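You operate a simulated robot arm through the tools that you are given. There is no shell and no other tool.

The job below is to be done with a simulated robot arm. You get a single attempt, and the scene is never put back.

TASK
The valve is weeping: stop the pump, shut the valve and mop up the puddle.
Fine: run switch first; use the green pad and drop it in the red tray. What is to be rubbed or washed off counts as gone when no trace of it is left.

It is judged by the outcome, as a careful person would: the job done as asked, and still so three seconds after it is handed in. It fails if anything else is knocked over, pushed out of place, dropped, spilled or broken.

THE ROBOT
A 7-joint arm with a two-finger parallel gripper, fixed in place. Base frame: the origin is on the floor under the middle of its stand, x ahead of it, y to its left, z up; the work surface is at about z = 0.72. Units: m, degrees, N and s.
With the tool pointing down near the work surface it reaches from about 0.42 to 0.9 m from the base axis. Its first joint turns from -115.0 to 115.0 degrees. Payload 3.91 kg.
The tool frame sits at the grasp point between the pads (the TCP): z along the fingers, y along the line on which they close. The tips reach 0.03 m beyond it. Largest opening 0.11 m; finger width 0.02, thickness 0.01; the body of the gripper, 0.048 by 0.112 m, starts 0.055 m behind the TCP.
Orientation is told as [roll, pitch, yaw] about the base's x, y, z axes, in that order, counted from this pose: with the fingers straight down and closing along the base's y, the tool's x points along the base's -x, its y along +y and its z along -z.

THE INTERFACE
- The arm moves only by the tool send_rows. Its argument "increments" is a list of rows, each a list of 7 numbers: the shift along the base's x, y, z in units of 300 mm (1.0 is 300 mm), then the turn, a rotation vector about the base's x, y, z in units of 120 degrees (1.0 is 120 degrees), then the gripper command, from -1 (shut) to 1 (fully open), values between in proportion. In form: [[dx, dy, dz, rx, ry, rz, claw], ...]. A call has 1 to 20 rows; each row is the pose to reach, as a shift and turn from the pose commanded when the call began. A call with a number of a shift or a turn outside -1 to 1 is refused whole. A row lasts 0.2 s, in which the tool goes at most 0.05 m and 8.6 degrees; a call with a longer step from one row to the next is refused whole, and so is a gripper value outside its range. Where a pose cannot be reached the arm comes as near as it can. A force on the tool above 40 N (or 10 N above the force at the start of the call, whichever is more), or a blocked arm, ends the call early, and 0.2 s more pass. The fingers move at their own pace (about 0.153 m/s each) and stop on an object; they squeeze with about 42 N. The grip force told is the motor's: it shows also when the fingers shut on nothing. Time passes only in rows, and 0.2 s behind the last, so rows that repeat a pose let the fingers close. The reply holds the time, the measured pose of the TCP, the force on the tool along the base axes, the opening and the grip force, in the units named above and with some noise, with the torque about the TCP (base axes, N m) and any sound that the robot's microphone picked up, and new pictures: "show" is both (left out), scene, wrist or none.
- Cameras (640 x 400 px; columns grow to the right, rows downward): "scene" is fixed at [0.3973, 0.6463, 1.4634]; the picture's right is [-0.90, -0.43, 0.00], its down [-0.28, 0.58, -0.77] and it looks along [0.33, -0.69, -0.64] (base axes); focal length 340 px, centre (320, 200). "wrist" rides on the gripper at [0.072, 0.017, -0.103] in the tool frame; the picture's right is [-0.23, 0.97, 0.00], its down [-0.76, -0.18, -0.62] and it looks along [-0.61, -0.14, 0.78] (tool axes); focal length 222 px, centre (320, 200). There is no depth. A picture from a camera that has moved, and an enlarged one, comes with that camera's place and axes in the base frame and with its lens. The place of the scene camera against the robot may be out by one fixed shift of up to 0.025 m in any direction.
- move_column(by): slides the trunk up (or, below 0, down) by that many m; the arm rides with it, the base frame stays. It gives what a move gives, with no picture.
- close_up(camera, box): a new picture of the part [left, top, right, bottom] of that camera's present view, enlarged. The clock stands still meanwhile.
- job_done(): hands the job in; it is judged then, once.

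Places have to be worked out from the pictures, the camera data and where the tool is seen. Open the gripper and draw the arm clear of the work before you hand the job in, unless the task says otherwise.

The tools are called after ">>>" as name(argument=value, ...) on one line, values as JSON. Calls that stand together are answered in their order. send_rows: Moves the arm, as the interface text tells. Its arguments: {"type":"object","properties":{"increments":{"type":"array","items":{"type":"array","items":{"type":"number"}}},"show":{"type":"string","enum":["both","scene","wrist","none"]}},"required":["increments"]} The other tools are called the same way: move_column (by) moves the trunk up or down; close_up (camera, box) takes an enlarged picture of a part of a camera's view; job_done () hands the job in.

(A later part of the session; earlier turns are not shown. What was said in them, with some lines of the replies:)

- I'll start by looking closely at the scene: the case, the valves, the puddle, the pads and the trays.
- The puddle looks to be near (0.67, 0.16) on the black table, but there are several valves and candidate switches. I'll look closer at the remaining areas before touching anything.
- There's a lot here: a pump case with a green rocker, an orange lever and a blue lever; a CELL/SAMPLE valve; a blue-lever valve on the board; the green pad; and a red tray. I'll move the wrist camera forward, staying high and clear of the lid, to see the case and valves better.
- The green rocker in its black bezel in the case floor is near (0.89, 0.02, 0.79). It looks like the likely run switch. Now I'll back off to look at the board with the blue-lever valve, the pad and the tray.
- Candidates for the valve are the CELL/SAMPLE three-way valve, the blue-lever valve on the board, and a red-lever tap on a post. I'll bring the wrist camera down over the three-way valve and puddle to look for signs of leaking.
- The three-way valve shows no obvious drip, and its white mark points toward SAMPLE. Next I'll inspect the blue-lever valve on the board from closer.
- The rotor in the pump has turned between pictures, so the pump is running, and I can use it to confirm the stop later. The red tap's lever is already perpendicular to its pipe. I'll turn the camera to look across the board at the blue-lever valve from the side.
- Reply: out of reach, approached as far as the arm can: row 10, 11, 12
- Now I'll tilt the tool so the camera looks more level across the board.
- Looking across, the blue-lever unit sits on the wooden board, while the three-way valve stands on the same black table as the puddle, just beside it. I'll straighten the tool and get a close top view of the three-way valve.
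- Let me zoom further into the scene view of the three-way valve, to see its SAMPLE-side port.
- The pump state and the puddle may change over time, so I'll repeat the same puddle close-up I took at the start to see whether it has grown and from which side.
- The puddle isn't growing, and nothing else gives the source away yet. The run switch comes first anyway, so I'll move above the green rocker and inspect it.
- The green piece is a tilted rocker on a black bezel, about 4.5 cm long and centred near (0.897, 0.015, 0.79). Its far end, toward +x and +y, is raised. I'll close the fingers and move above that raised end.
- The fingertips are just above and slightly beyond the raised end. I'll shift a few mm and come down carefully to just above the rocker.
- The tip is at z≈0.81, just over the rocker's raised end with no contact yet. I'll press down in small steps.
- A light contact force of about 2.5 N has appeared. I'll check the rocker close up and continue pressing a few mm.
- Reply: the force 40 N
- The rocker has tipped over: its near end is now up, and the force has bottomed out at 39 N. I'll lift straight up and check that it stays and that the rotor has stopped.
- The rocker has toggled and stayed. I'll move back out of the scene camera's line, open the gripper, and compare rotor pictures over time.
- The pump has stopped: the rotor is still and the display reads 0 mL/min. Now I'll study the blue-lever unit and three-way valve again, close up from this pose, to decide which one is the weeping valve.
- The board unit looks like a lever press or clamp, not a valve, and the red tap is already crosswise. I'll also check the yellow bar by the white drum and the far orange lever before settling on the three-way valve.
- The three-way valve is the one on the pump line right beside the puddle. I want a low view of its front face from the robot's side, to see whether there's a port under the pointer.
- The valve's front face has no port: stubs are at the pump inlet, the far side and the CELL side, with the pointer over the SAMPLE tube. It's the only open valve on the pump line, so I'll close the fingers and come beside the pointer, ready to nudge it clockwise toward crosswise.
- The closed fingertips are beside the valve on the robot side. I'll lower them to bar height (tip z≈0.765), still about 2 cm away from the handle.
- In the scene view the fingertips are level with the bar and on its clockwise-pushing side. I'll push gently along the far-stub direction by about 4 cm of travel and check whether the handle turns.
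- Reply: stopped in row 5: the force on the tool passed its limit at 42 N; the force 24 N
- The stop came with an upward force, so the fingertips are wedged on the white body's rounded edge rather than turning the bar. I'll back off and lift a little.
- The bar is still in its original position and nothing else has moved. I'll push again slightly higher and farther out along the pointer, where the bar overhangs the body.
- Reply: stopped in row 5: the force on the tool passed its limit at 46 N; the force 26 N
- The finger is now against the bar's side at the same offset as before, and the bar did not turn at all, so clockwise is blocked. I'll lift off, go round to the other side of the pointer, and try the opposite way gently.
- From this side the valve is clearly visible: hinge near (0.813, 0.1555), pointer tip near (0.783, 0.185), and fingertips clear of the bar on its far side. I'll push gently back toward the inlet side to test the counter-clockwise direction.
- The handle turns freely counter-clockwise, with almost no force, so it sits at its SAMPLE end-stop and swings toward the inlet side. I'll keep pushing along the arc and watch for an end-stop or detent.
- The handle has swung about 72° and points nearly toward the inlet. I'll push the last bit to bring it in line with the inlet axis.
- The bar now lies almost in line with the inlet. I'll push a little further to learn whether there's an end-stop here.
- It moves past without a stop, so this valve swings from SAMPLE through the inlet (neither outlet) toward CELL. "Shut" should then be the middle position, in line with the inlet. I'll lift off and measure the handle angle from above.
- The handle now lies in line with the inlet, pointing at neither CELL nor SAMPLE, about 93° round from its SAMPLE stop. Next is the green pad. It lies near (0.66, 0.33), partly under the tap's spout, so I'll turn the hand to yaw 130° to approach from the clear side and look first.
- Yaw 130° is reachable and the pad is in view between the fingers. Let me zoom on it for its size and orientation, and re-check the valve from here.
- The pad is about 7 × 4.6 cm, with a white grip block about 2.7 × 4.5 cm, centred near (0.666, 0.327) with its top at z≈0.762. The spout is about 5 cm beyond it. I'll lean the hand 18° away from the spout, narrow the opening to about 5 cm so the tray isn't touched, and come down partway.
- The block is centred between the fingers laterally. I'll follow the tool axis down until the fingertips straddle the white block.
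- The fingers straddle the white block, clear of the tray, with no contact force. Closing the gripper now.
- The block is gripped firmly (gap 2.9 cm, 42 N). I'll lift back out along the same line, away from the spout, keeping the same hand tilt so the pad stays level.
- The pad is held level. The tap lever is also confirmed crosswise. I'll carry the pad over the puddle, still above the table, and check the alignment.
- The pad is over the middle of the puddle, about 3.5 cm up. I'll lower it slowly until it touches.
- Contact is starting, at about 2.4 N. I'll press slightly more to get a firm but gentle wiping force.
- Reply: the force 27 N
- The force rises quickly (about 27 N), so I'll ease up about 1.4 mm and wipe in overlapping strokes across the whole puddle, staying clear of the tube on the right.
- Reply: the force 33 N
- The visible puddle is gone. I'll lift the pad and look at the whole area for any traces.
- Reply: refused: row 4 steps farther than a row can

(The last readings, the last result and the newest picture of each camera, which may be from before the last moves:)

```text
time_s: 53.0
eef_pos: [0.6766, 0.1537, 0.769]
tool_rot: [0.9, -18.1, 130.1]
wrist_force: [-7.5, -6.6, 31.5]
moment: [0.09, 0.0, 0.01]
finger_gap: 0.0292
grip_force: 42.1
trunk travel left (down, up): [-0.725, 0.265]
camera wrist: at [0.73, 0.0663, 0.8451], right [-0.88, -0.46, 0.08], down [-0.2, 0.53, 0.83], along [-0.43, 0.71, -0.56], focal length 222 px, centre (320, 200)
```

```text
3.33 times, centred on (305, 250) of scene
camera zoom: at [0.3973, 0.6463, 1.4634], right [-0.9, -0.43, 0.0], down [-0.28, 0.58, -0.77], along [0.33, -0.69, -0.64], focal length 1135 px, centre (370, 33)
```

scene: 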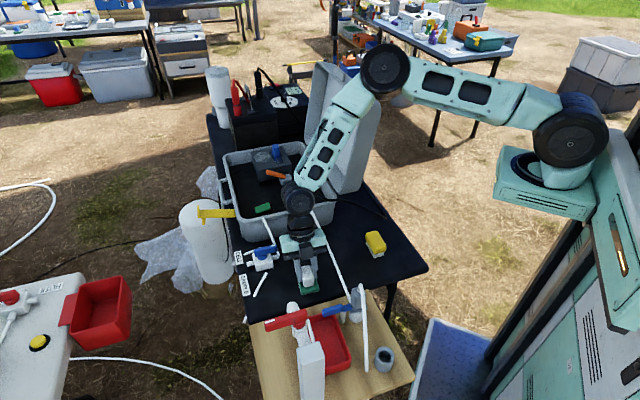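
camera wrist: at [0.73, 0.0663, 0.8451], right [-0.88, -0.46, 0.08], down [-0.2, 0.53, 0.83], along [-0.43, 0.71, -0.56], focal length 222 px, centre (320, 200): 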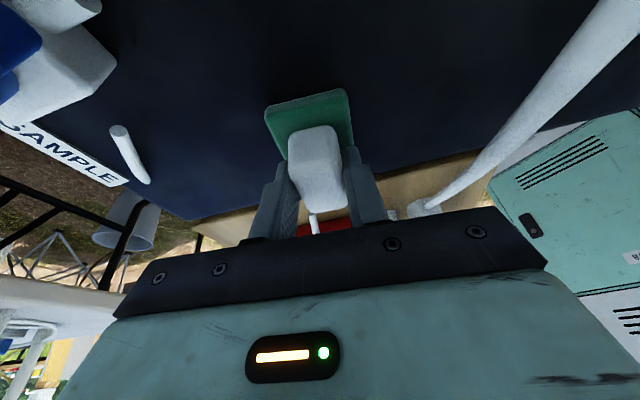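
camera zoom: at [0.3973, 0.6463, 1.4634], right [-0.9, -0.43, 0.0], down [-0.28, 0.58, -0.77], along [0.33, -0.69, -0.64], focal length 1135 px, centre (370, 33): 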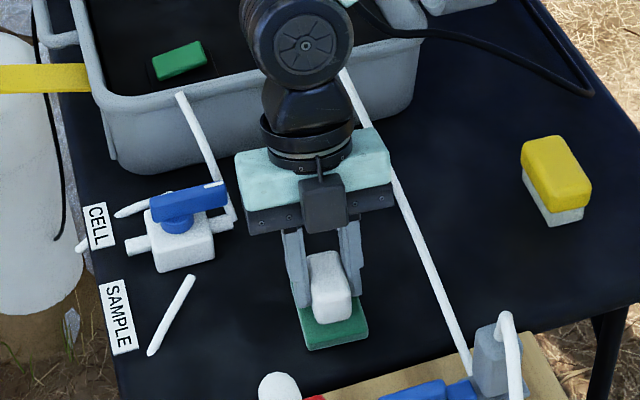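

That lift was refused because one step was too long, so nothing moved. I'll repeat it with smaller steps.

>>> send_rows(increments=[[0, 0, 0.02, 0, 0, 0, -1], [0.02, -0.01, 0.1, 0, 0, 0, -1], [0.04, -0.02, 0.22, 0, 0, 0, -1], [0.07, 0.06, 0.32, 0, 0, 0, -1], [0.1, 0.16, 0.38, 0, 0, 0, -1], [0.13, 0.28, 0.4, 0, 0, 0, -1], [0.13, 0.28, 0.4, 0, 0, 0, -1]], show="both")

>>> close_up(camera="scene", box=[270, 240, 350, 310])

>>> close_up(camera="scene", box=[225, 190, 385, 310])

```text
time_s: 54.6
eef_pos: [0.7218, 0.241, 0.892]
tool_rot: [0.6, -18.2, 130.1]
wrist_force: [-0.9, 0.1, -0.9]
moment: [0.01, -0.03, 0.02]
finger_gap: 0.0292
grip_force: 41.9
trunk travel left (down, up): [-0.725, 0.265]
camera wrist: at [0.774, 0.1544, 0.9691], right [-0.88, -0.47, 0.08], down [-0.2, 0.52, 0.83], along [-0.43, 0.71, -0.56], focal length 222 px, centre (320, 200)
```

scene: 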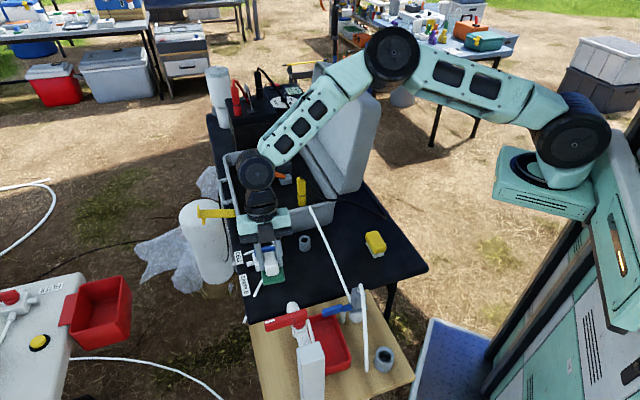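
wrist: 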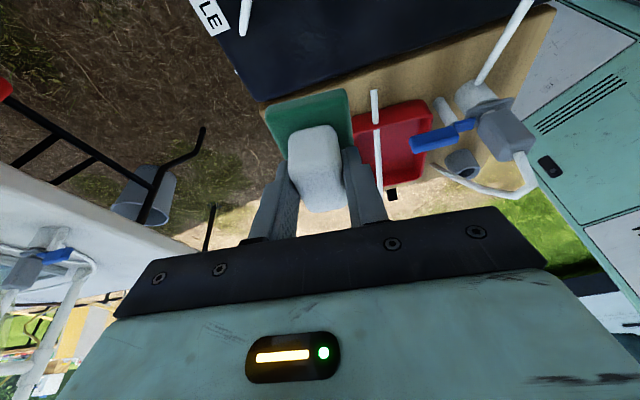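

```text
5.71 times, centred on (310, 275) of scene
camera zoom: at [0.3973, 0.6463, 1.4634], right [-0.9, -0.43, 0.0], down [-0.28, 0.58, -0.77], along [0.33, -0.69, -0.64], focal length 1945 px, centre (377, -229)
```

zoom: 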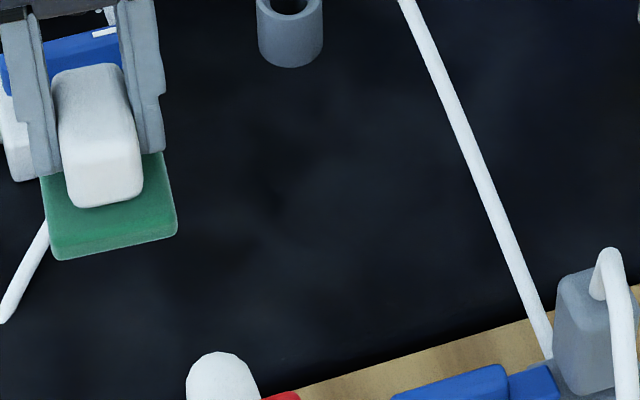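

```text
3.33 times, centred on (305, 250) of scene
camera zoom: at [0.3973, 0.6463, 1.4634], right [-0.9, -0.43, 0.0], down [-0.28, 0.58, -0.77], along [0.33, -0.69, -0.64], focal length 1135 px, centre (370, 33)
```

zoom: 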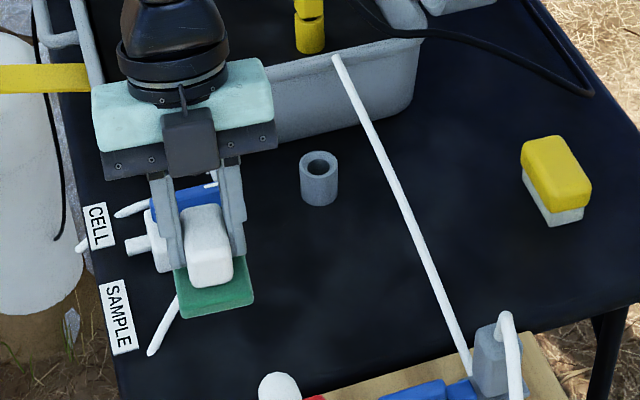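

>>> close_up(camera="scene", box=[285, 255, 333, 300])

>>> close_up(camera="scene", box=[320, 210, 400, 280])

```text
8.89 times, centred on (309, 278) of scene
camera zoom: at [0.3973, 0.6463, 1.4634], right [-0.9, -0.43, 0.0], down [-0.28, 0.58, -0.77], along [0.33, -0.69, -0.64], focal length 3026 px, centre (418, -489)
```

zoom: 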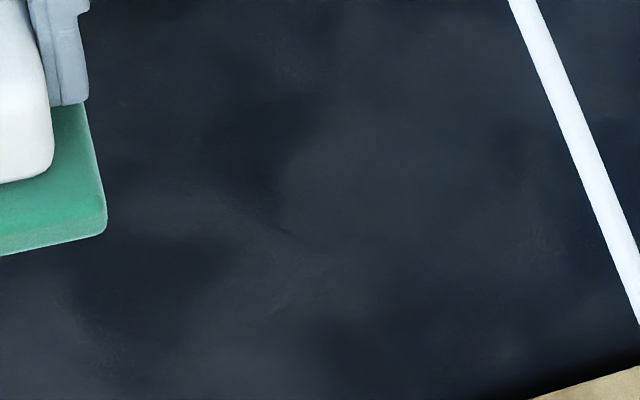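

```text
5.71 times, centred on (360, 245) of scene
camera zoom: at [0.3973, 0.6463, 1.4634], right [-0.9, -0.43, 0.0], down [-0.28, 0.58, -0.77], along [0.33, -0.69, -0.64], focal length 1945 px, centre (91, -57)
```

zoom: 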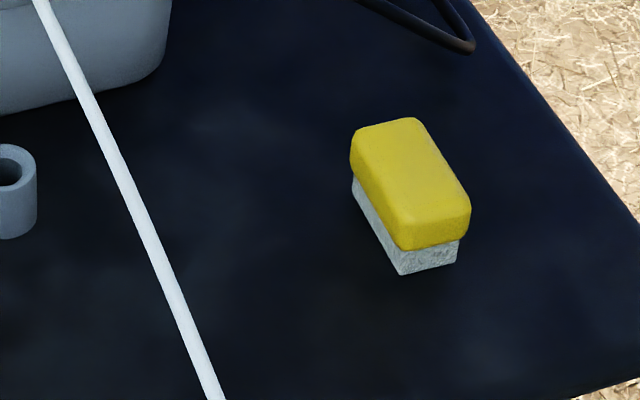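

No puddle outline is left; only the table's own mottled texture shows. Next is dropping the pad in the red tray. A white rod crosses above the tray, so I'll measure both closely first.

>>> close_up(camera="wrist", box=[320, 60, 520, 210])

>>> close_up(camera="scene", box=[290, 290, 380, 380])

```text
2.67 times, centred on (420, 135) of wrist
camera zoom: at [0.774, 0.1544, 0.9691], right [-0.88, -0.47, 0.08], down [-0.2, 0.52, 0.83], along [-0.43, 0.71, -0.56], focal length 592 px, centre (53, 373)
```

zoom: 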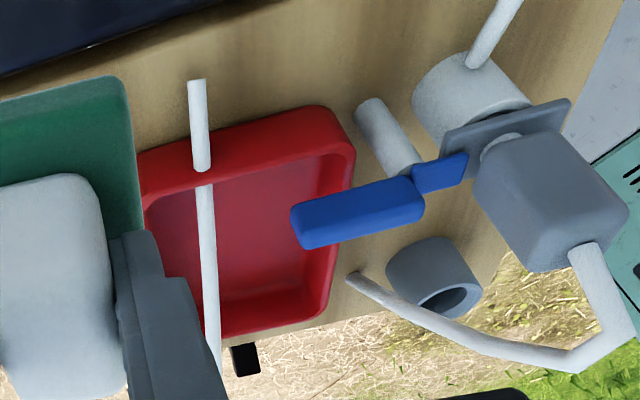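

```text
4.44 times, centred on (335, 335) of scene
camera zoom: at [0.3973, 0.6463, 1.4634], right [-0.9, -0.43, 0.0], down [-0.28, 0.58, -0.77], along [0.33, -0.69, -0.64], focal length 1513 px, centre (253, -400)
```

zoom: 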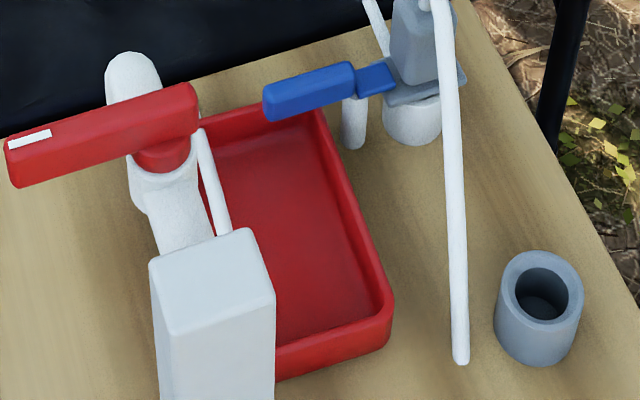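

The rod runs over the tray's +y side, leaving a free strip on the robot side. I'll shift to a better viewpoint with the pad out of the way, to measure the tray and rod accurately.

>>> send_rows(increments=[[0.01, 0.06, 0.09, 0, 0, 0, -1], [0.02, 0.12, 0.18, 0, 0, 0, -1], [0.037, 0.21, 0.26, 0, 0, 0, -1], [0.037, 0.21, 0.26, 0, 0, 0, -1]], show="wrist")

>>> close_up(camera="wrist", box=[340, 40, 480, 160])

```text
time_s: 55.6
eef_pos: [0.7314, 0.2995, 0.9702]
tool_rot: [0.7, -18.3, 130.1]
wrist_force: [0.4, -0.8, 0.6]
moment: [0.0, -0.01, -0.01]
finger_gap: 0.0292
grip_force: 42.2
trunk travel left (down, up): [-0.725, 0.265]
camera wrist: at [0.7839, 0.2138, 1.0467], right [-0.88, -0.47, 0.08], down [-0.2, 0.52, 0.83], along [-0.43, 0.71, -0.56], focal length 222 px, centre (320, 200)
```

wrist: 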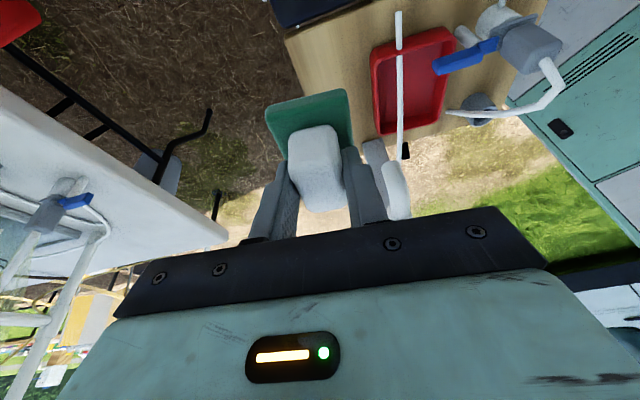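

```text
3.33 times, centred on (410, 100) of wrist
camera zoom: at [0.7839, 0.2138, 1.0467], right [-0.88, -0.47, 0.08], down [-0.2, 0.52, 0.83], along [-0.43, 0.71, -0.56], focal length 740 px, centre (20, 533)
```

zoom: 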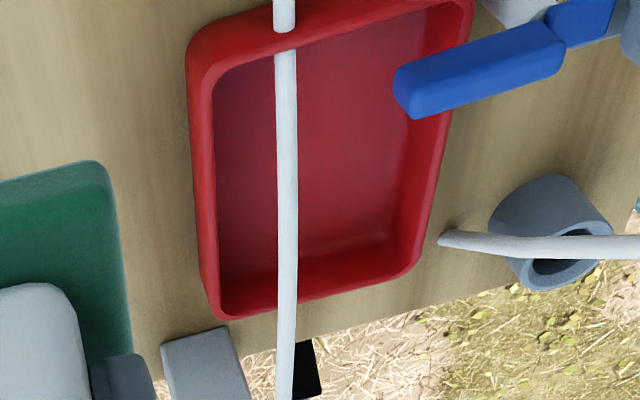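

From two views, the tray centre is near (0.562, 0.303) and the rod runs about 2.3 cm to the +y side of its middle line. The blue lever tip reaches in at one corner, so I'll aim for the free strip on the robot side. First I'll move to a point up along the tool axis.

>>> send_rows(increments=[[-0.13, -0.04, 0.0, 0, 0, 0, -1], [-0.26, -0.06, -0.01, 0, 0, 0, -1], [-0.39, -0.075, -0.03, 0, 0, 0, -1], [-0.49, -0.085, -0.06, 0, 0, 0, -1], [-0.54, -0.087, -0.071, 0, 0, 0, -1], [-0.54, -0.087, -0.071, 0, 0, 0, -1]], show="both")

>>> close_up(camera="scene", box=[260, 230, 400, 350])

>>> close_up(camera="wrist", box=[220, 60, 420, 220])

```text
time_s: 57.0
eef_pos: [0.568, 0.2732, 0.9476]
tool_rot: [0.6, -18.2, 130.1]
wrist_force: [0.1, 0.2, -0.4]
moment: [-0.02, 0.01, -0.01]
finger_gap: 0.029
grip_force: 41.9
trunk travel left (down, up): [-0.725, 0.265]
camera wrist: at [0.6207, 0.1877, 1.0244], right [-0.88, -0.47, 0.08], down [-0.2, 0.52, 0.83], along [-0.43, 0.71, -0.56], focal length 222 px, centre (320, 200)
```

scene: 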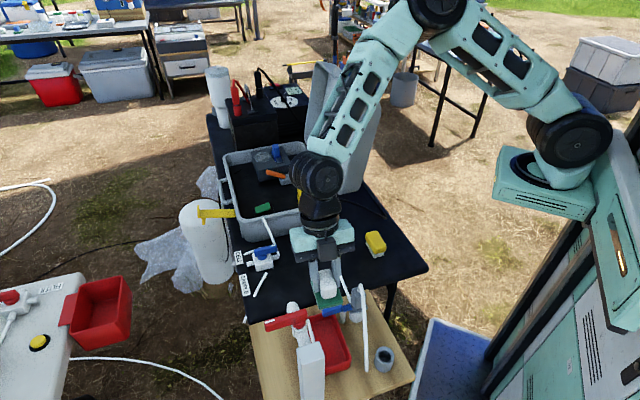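
wrist: 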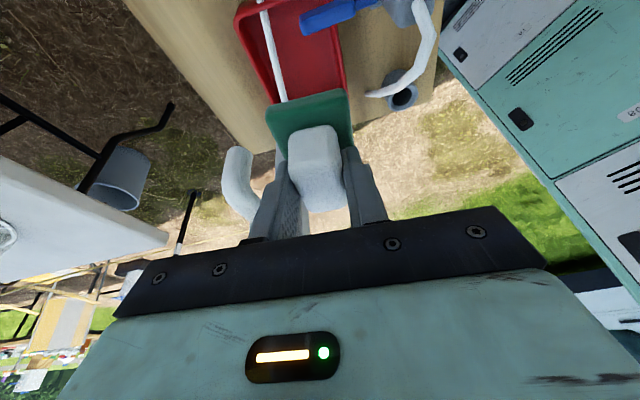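

```text
3.33 times, centred on (330, 290) of scene
camera zoom: at [0.3973, 0.6463, 1.4634], right [-0.9, -0.43, 0.0], down [-0.28, 0.58, -0.77], along [0.33, -0.69, -0.64], focal length 1135 px, centre (287, -100)
```

zoom: 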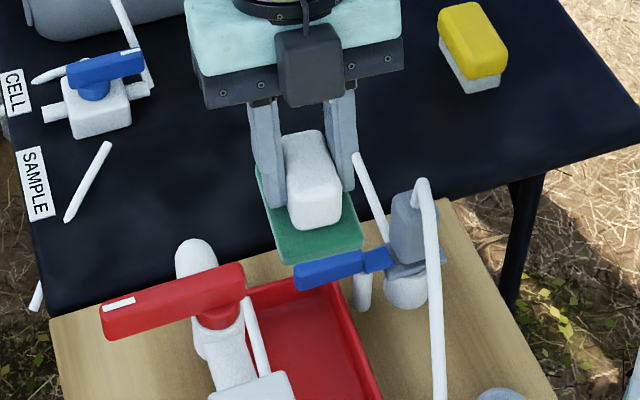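

```text
2.50 times, centred on (320, 140) of wrist
camera zoom: at [0.6207, 0.1877, 1.0244], right [-0.88, -0.47, 0.08], down [-0.2, 0.52, 0.83], along [-0.43, 0.71, -0.56], focal length 555 px, centre (320, 350)
```

zoom: 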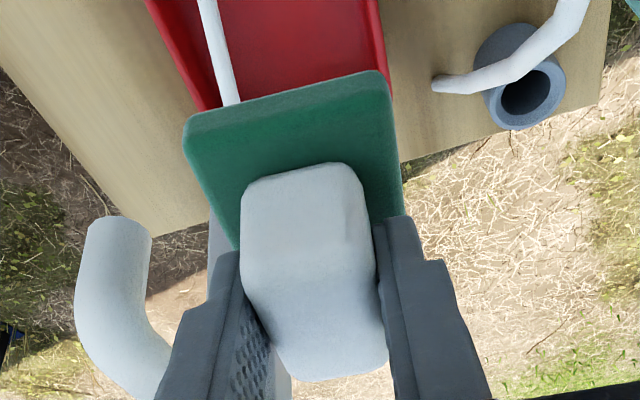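

The hand is lined up behind the tray, with the spout to its left. I'll come down partway along the tool axis and check the clearance to the spout and rod.

>>> send_rows(increments=[[-0.016, 0.019, -0.08, 0, 0, 0, -1], [-0.035, 0.042, -0.17, 0, 0, 0, -1], [-0.05, 0.06, -0.24, 0, 0, 0, -1], [-0.05, 0.06, -0.24, 0, 0, 0, -1]], show="both")

>>> close_up(camera="scene", box=[270, 240, 380, 350])

>>> close_up(camera="wrist", box=[180, 40, 420, 240])

```text
time_s: 58.0
eef_pos: [0.5527, 0.2933, 0.8749]
tool_rot: [0.6, -18.2, 130.1]
wrist_force: [-0.7, -0.2, 0.0]
moment: [0.01, 0.0, 0.01]
finger_gap: 0.0289
grip_force: 42.0
trunk travel left (down, up): [-0.725, 0.265]
camera wrist: at [0.605, 0.2066, 0.9521], right [-0.88, -0.47, 0.08], down [-0.2, 0.52, 0.83], along [-0.43, 0.71, -0.56], focal length 222 px, centre (320, 200)
```

scene: 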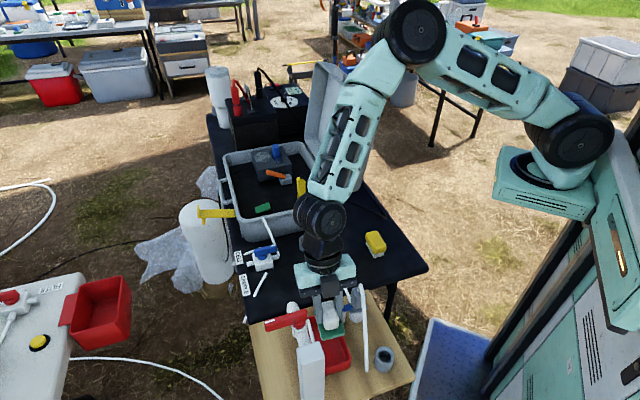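
wrist: 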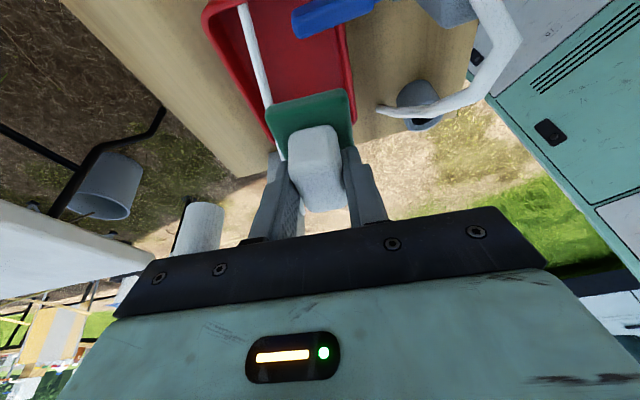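

```text
3.64 times, centred on (325, 295) of scene
camera zoom: at [0.3973, 0.6463, 1.4634], right [-0.9, -0.43, 0.0], down [-0.28, 0.58, -0.77], along [0.33, -0.69, -0.64], focal length 1238 px, centre (302, -146)
```

zoom: 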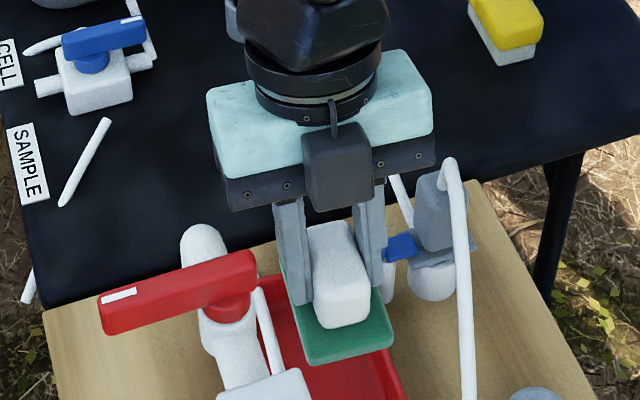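

```text
2.00 times, centred on (300, 140) of wrist
camera zoom: at [0.605, 0.2066, 0.9521], right [-0.88, -0.47, 0.08], down [-0.2, 0.52, 0.83], along [-0.43, 0.71, -0.56], focal length 444 px, centre (360, 320)
```

zoom: 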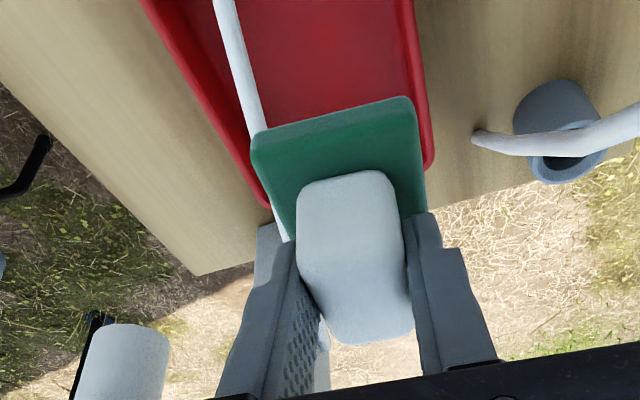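

The pad is centred in the free strip between the rod and the tray's robot-side wall, and the hand has roughly 1 cm to the spout. I'll lower slowly the last 4 cm, watching the force.

>>> send_rows(increments=[[-0.006, 0.005, -0.033, 0, 0, 0, -1], [-0.013, 0.012, -0.067, 0, 0, 0, -1], [-0.019, 0.018, -0.1, 0, 0, 0, -1], [-0.026, 0.024, -0.133, 0, 0, 0, -1], [-0.026, 0.024, -0.133, 0, 0, 0, -1]], show="both")

>>> close_up(camera="scene", box=[270, 250, 380, 360])

>>> close_up(camera="wrist", box=[180, 40, 420, 240])

```text
time_s: 59.2
eef_pos: [0.5442, 0.3013, 0.836]
tool_rot: [0.6, -18.1, 130.1]
wrist_force: [0.1, -0.2, -1.0]
moment: [-0.03, 0.01, 0.01]
finger_gap: 0.0289
grip_force: 41.6
trunk travel left (down, up): [-0.725, 0.265]
camera wrist: at [0.5977, 0.215, 0.9123], right [-0.88, -0.47, 0.08], down [-0.2, 0.52, 0.83], along [-0.43, 0.71, -0.56], focal length 222 px, centre (320, 200)
```

scene: 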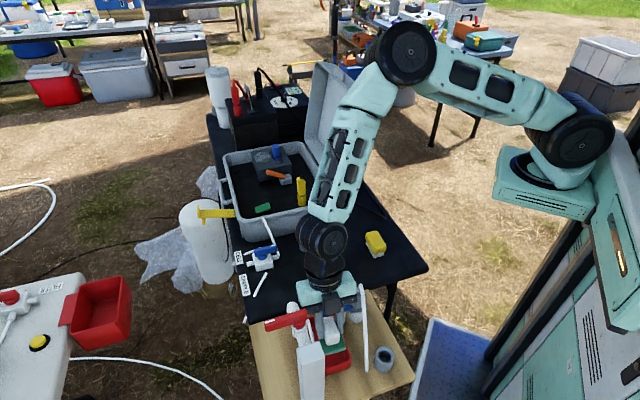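
wrist: 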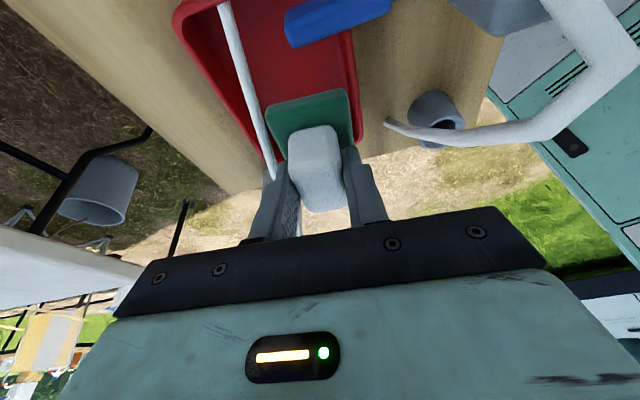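

```text
3.64 times, centred on (325, 305) of scene
camera zoom: at [0.3973, 0.6463, 1.4634], right [-0.9, -0.43, 0.0], down [-0.28, 0.58, -0.77], along [0.33, -0.69, -0.64], focal length 1238 px, centre (302, -182)
```

zoom: 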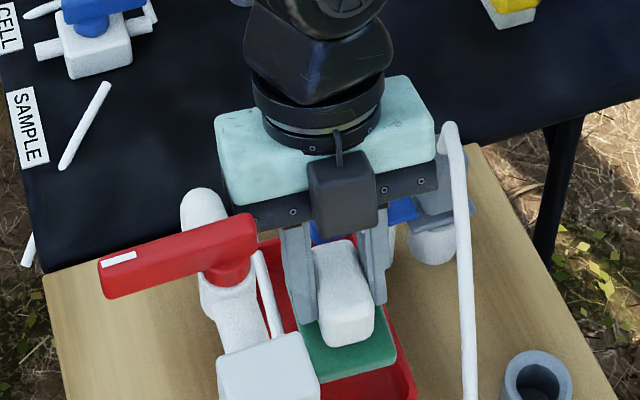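

```text
2.00 times, centred on (300, 140) of wrist
camera zoom: at [0.5977, 0.215, 0.9123], right [-0.88, -0.47, 0.08], down [-0.2, 0.52, 0.83], along [-0.43, 0.71, -0.56], focal length 444 px, centre (360, 320)
```

zoom: 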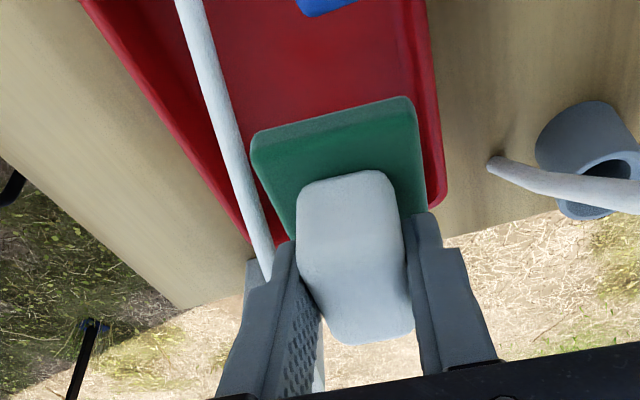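

No contact, and the pad is level beside the rod and within the tray's outline. I'll open the fingers just enough to release it.

>>> send_rows(increments=[[0, 0, 0, 0, 0, 0, -0.3], [0, 0, 0, 0, 0, 0, -0.3], [0, 0, 0, 0, 0, 0, -0.3]], show="both")

>>> close_up(camera="wrist", box=[180, 40, 420, 240])

>>> close_up(camera="scene", box=[270, 250, 380, 360])

```text
time_s: 60.0
eef_pos: [0.5446, 0.3016, 0.8354]
tool_rot: [0.6, -18.2, 130.2]
wrist_force: [0.1, 0.3, -0.5]
moment: [-0.01, -0.03, -0.01]
finger_gap: 0.0386
grip_force: 0.1
trunk travel left (down, up): [-0.725, 0.265]
camera wrist: at [0.5977, 0.215, 0.9125], right [-0.88, -0.47, 0.08], down [-0.2, 0.52, 0.83], along [-0.43, 0.71, -0.56], focal length 222 px, centre (320, 200)
```

scene: 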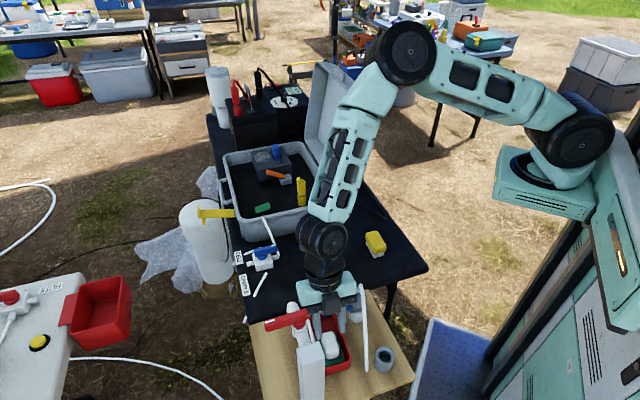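
wrist: 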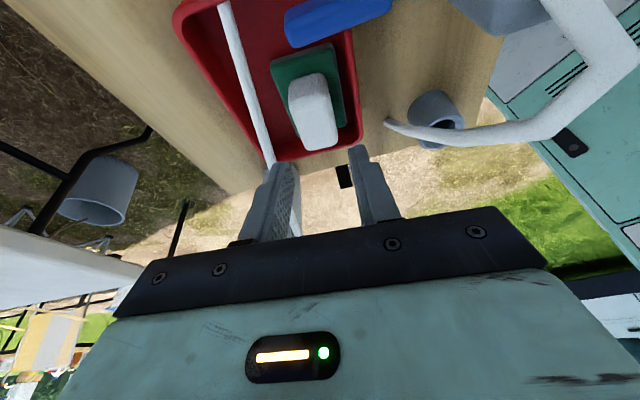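

```text
2.00 times, centred on (300, 140) of wrist
camera zoom: at [0.5977, 0.215, 0.9125], right [-0.88, -0.47, 0.08], down [-0.2, 0.52, 0.83], along [-0.43, 0.71, -0.56], focal length 444 px, centre (360, 320)
```

zoom: 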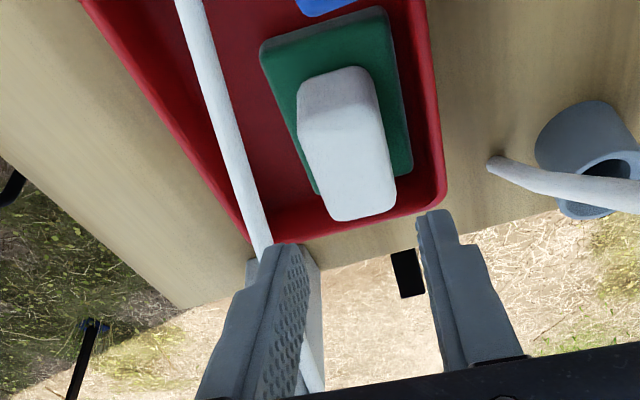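

```text
3.64 times, centred on (325, 305) of scene
camera zoom: at [0.3973, 0.6463, 1.4634], right [-0.9, -0.43, 0.0], down [-0.28, 0.58, -0.77], along [0.33, -0.69, -0.64], focal length 1238 px, centre (302, -182)
```

zoom: 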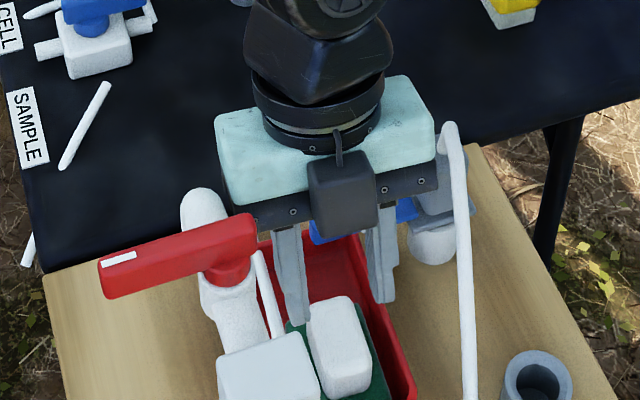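

The pad has dropped flat into the red tray. I'll withdraw up along the tool axis, away from the spout and rod.

>>> send_rows(increments=[[0.02, -0.023, 0.095, 0, 0, 0, -0.3], [0.041, -0.046, 0.19, 0, 0, 0, -0.3], [0.062, -0.069, 0.285, 0, 0, 0, -0.3], [0.082, -0.092, 0.38, 0, 0, 0, -0.3], [0.09, -0.19, 0.46, 0, 0, 0, 0.3], [0.09, -0.32, 0.5, 0, 0, 0, 1], [0.09, -0.46, 0.52, 0, 0, 0, 1], [0.09, -0.6, 0.54, 0, 0, 0, 1]], show="both")

>>> close_up(camera="scene", box=[220, 210, 400, 390])

>>> close_up(camera="scene", box=[225, 230, 345, 310])

>>> close_up(camera="scene", box=[290, 290, 380, 380])

```text
time_s: 61.8
eef_pos: [0.5759, 0.1196, 1.0]
tool_rot: [0.6, -18.2, 130.2]
wrist_force: [-0.1, 0.5, 0.1]
moment: [-0.02, -0.01, -0.01]
finger_gap: 0.1099
grip_force: 0.0
trunk travel left (down, up): [-0.725, 0.265]
camera wrist: at [0.6289, 0.0332, 1.0756], right [-0.88, -0.47, 0.08], down [-0.2, 0.52, 0.83], along [-0.43, 0.71, -0.56], focal length 222 px, centre (320, 200)
```

scene: 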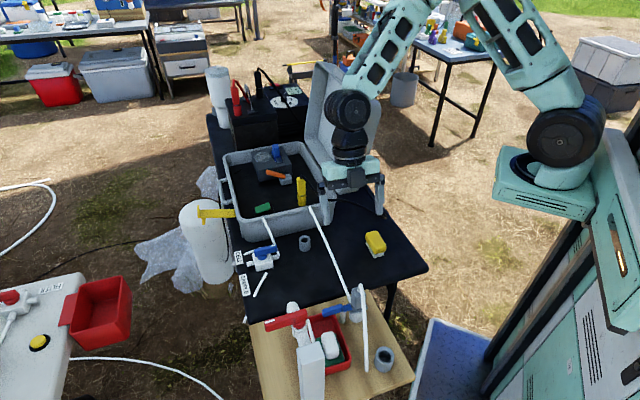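
wrist: 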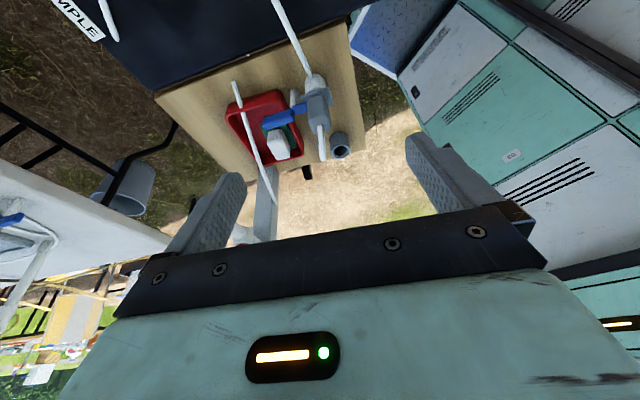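

```text
2.22 times, centred on (310, 300) of scene
camera zoom: at [0.3973, 0.6463, 1.4634], right [-0.9, -0.43, 0.0], down [-0.28, 0.58, -0.77], along [0.33, -0.69, -0.64], focal length 756 px, centre (342, -22)
```

zoom: 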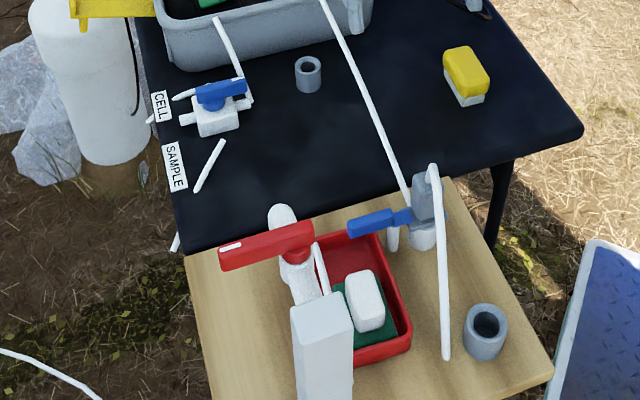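

```text
5.00 times, centred on (285, 270) of scene
camera zoom: at [0.3973, 0.6463, 1.4634], right [-0.9, -0.43, 0.0], down [-0.28, 0.58, -0.77], along [0.33, -0.69, -0.64], focal length 1702 px, centre (495, -150)
```

zoom: 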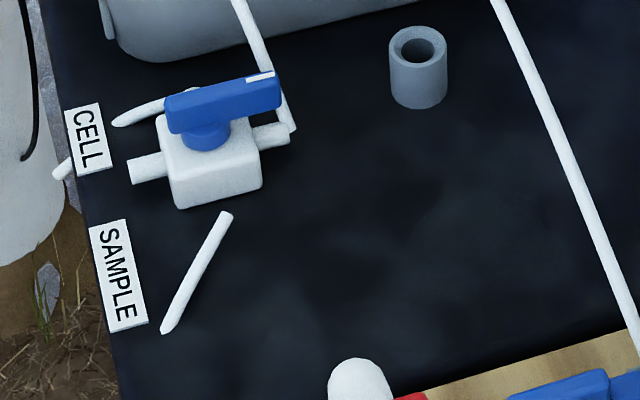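

```text
4.44 times, centred on (335, 335) of scene
camera zoom: at [0.3973, 0.6463, 1.4634], right [-0.9, -0.43, 0.0], down [-0.28, 0.58, -0.77], along [0.33, -0.69, -0.64], focal length 1513 px, centre (253, -400)
```

zoom: 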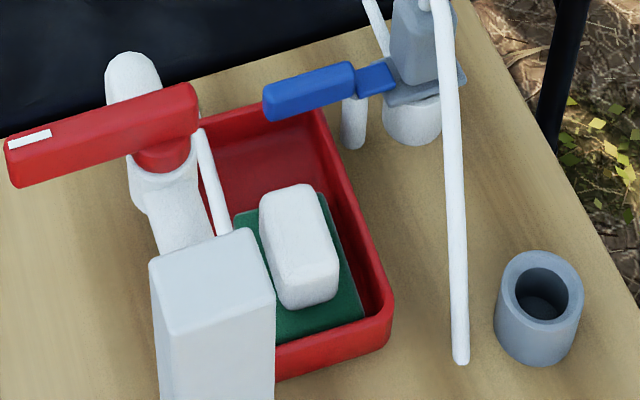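

The pad is in the tray, and the puddle area and the other items look undisturbed. Before finishing, I'll double-check the blue-lever unit on the board and the three-way valve once more from this angle.

>>> close_up(camera="wrist", box=[220, 60, 360, 190])

>>> close_up(camera="wrist", box=[260, 70, 345, 140])

>>> close_up(camera="scene", box=[240, 130, 320, 220])

>>> close_up(camera="scene", box=[260, 60, 340, 120])

```text
3.08 times, centred on (290, 125) of wrist
camera zoom: at [0.6289, 0.0332, 1.0756], right [-0.88, -0.47, 0.08], down [-0.2, 0.52, 0.83], along [-0.43, 0.71, -0.56], focal length 684 px, centre (412, 431)
```

zoom: 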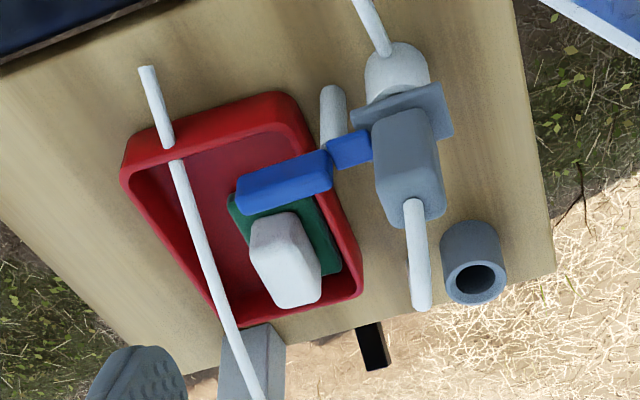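

```text
5.71 times, centred on (302, 105) of wrist
camera zoom: at [0.6289, 0.0332, 1.0756], right [-0.88, -0.47, 0.08], down [-0.2, 0.52, 0.83], along [-0.43, 0.71, -0.56], focal length 1269 px, centre (420, 743)
```

zoom: 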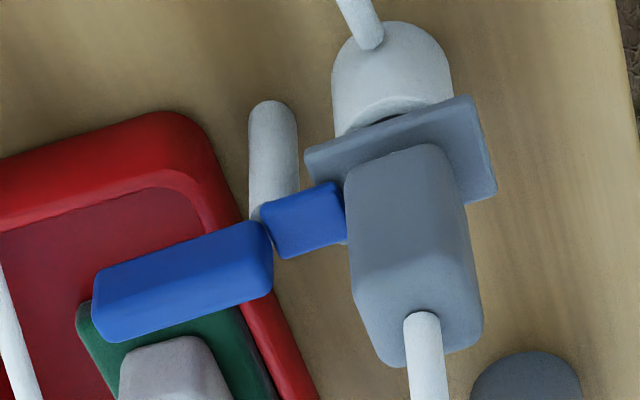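

```text
4.44 times, centred on (280, 175) of scene
camera zoom: at [0.3973, 0.6463, 1.4634], right [-0.9, -0.43, 0.0], down [-0.28, 0.58, -0.77], along [0.33, -0.69, -0.64], focal length 1513 px, centre (498, 311)
```

zoom: 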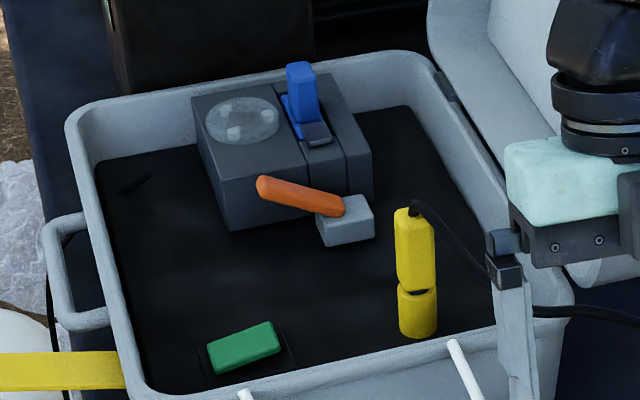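

```text
6.67 times, centred on (300, 90) of scene
camera zoom: at [0.3973, 0.6463, 1.4634], right [-0.9, -0.43, 0.0], down [-0.28, 0.58, -0.77], along [0.33, -0.69, -0.64], focal length 2270 px, centre (453, 933)
```

zoom: 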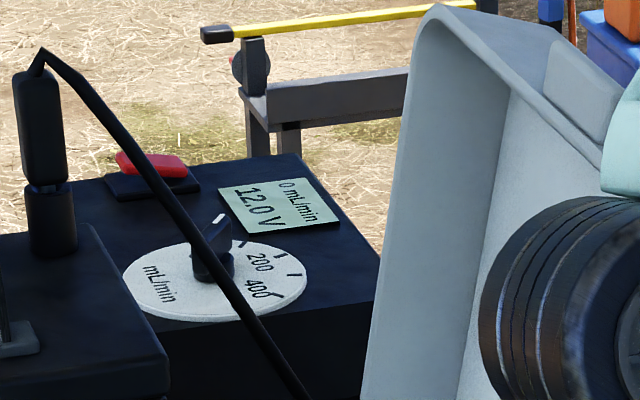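

Everything is consistent: the pump reads 0 mL/min, the valve handle lies crosswise to both the CELL and SAMPLE outlets, the puddle is gone and the pad is in the red tray. I'll draw the arm up and back, clear of the work.

>>> send_rows(increments=[[-0.03, 0.0, 0.12, 0, 0, 0, 1], [-0.08, 0.0, 0.24, 0, 0, 0, 1], [-0.14, 0.0, 0.36, 0, 0, 0, 1], [-0.2, 0.0, 0.47, 0, 0, 0, 1], [-0.25, 0.0, 0.55, 0, 0, 0, 1], [-0.25, 0.0, 0.55, 0, 0, 0, 1]], show="both")

>>> close_up(camera="scene", box=[220, 130, 400, 250])

>>> close_up(camera="scene", box=[220, 220, 430, 390])

>>> close_up(camera="scene", box=[270, 240, 350, 310])

```text
time_s: 63.2
eef_pos: [0.498, 0.1188, 1.1623]
tool_rot: [0.6, -18.1, 130.2]
wrist_force: [-0.3, 0.0, -0.9]
moment: [0.0, 0.03, -0.02]
finger_gap: 0.1096
grip_force: 0.1
trunk travel left (down, up): [-0.725, 0.265]
camera wrist: at [0.5512, 0.0327, 1.2383], right [-0.88, -0.47, 0.08], down [-0.2, 0.52, 0.83], along [-0.43, 0.71, -0.56], focal length 222 px, centre (320, 200)
```

scene: 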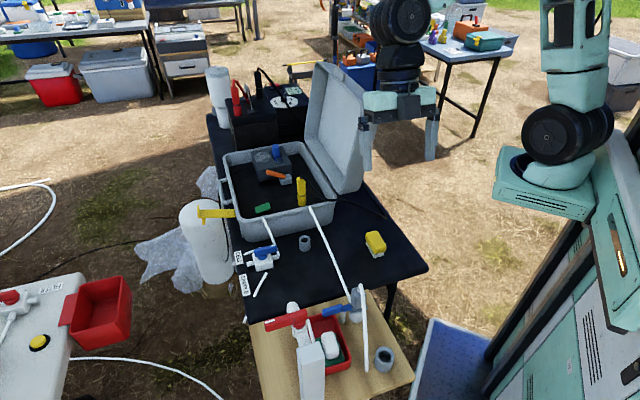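
wrist: 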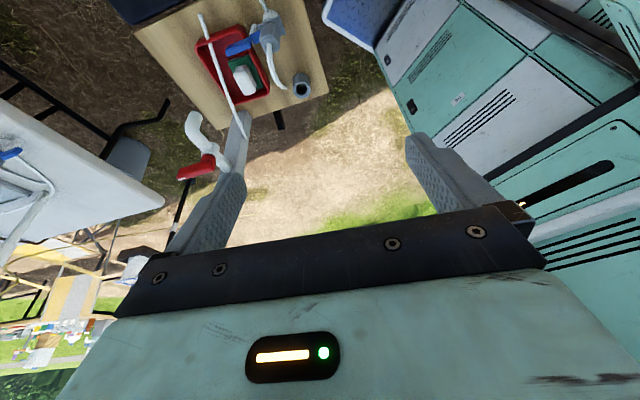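

```text
3.33 times, centred on (310, 190) of scene
camera zoom: at [0.3973, 0.6463, 1.4634], right [-0.9, -0.43, 0.0], down [-0.28, 0.58, -0.77], along [0.33, -0.69, -0.64], focal length 1135 px, centre (353, 233)
```

zoom: 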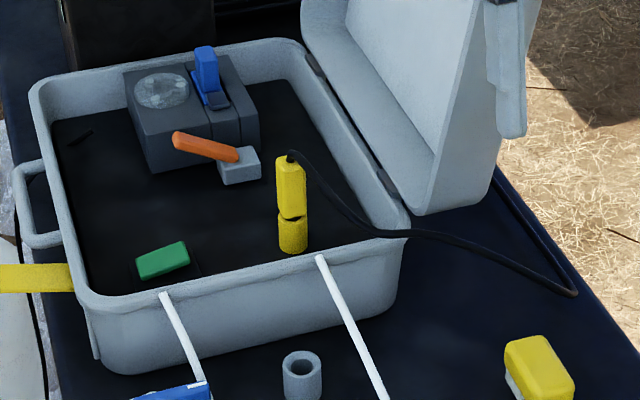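

```text
2.35 times, centred on (325, 305) of scene
camera zoom: at [0.3973, 0.6463, 1.4634], right [-0.9, -0.43, 0.0], down [-0.28, 0.58, -0.77], along [0.33, -0.69, -0.64], focal length 801 px, centre (308, -47)
```

zoom: 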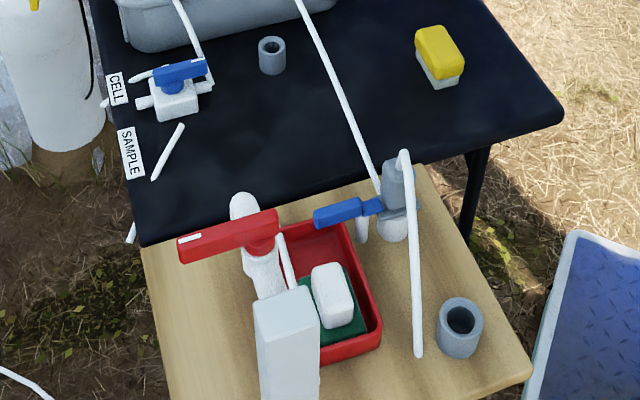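

```text
5.71 times, centred on (310, 275) of scene
camera zoom: at [0.3973, 0.6463, 1.4634], right [-0.9, -0.43, 0.0], down [-0.28, 0.58, -0.77], along [0.33, -0.69, -0.64], focal length 1945 px, centre (377, -229)
```

zoom: 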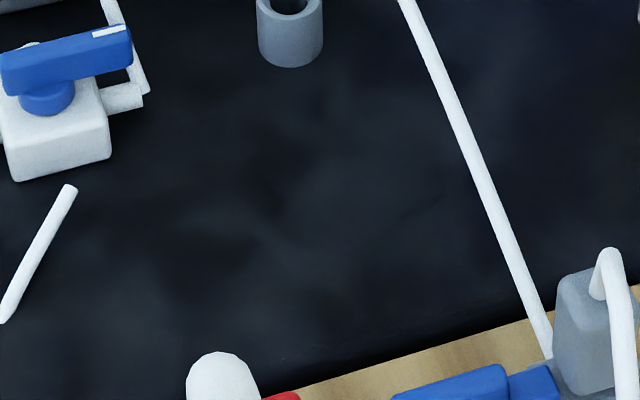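

All parts look as asked: the run switch is off with the pump stopped, the valve is crosswise to both outlets, and there's no trace of the puddle. The green pad lies flat in the red tray, nothing else is disturbed, and the arm is clear with the gripper open. Handing in.

>>> job_done()

```text
The job is handed in.
```

I stopped the pump, shut the valve as best I could judge, mopped up the puddle, and handed the job in. I haven't seen a verdict. The one part I had to judge for myself is what counts as "shut" on the valve.

- **Pump:** I pressed the green run switch in the case first. The rotor stopped and the display reads 0 mL/min.
- **Valve:** I took the leaking valve to be the three-way CELL/SAMPLE valve, since it is on the pump line right beside the puddle. It has no marked off position. I turned the handle about 90° from SAMPLE, so it lines up with the inlet and points at neither outlet. I did not check whether the handle turns further, to CELL, or that this position really stops the flow.
- **Puddle:** I wiped the whole area with the green pad. Close-ups show no trace left, only the table's own texture.
- **Pad:** It is lying flat in the red tray on the wooden board.

When I first tried the valve the other way, the push stopped at the force limit without the handle moving. The final pictures show nothing else moved or knocked over, and the arm is clear with the gripper open.
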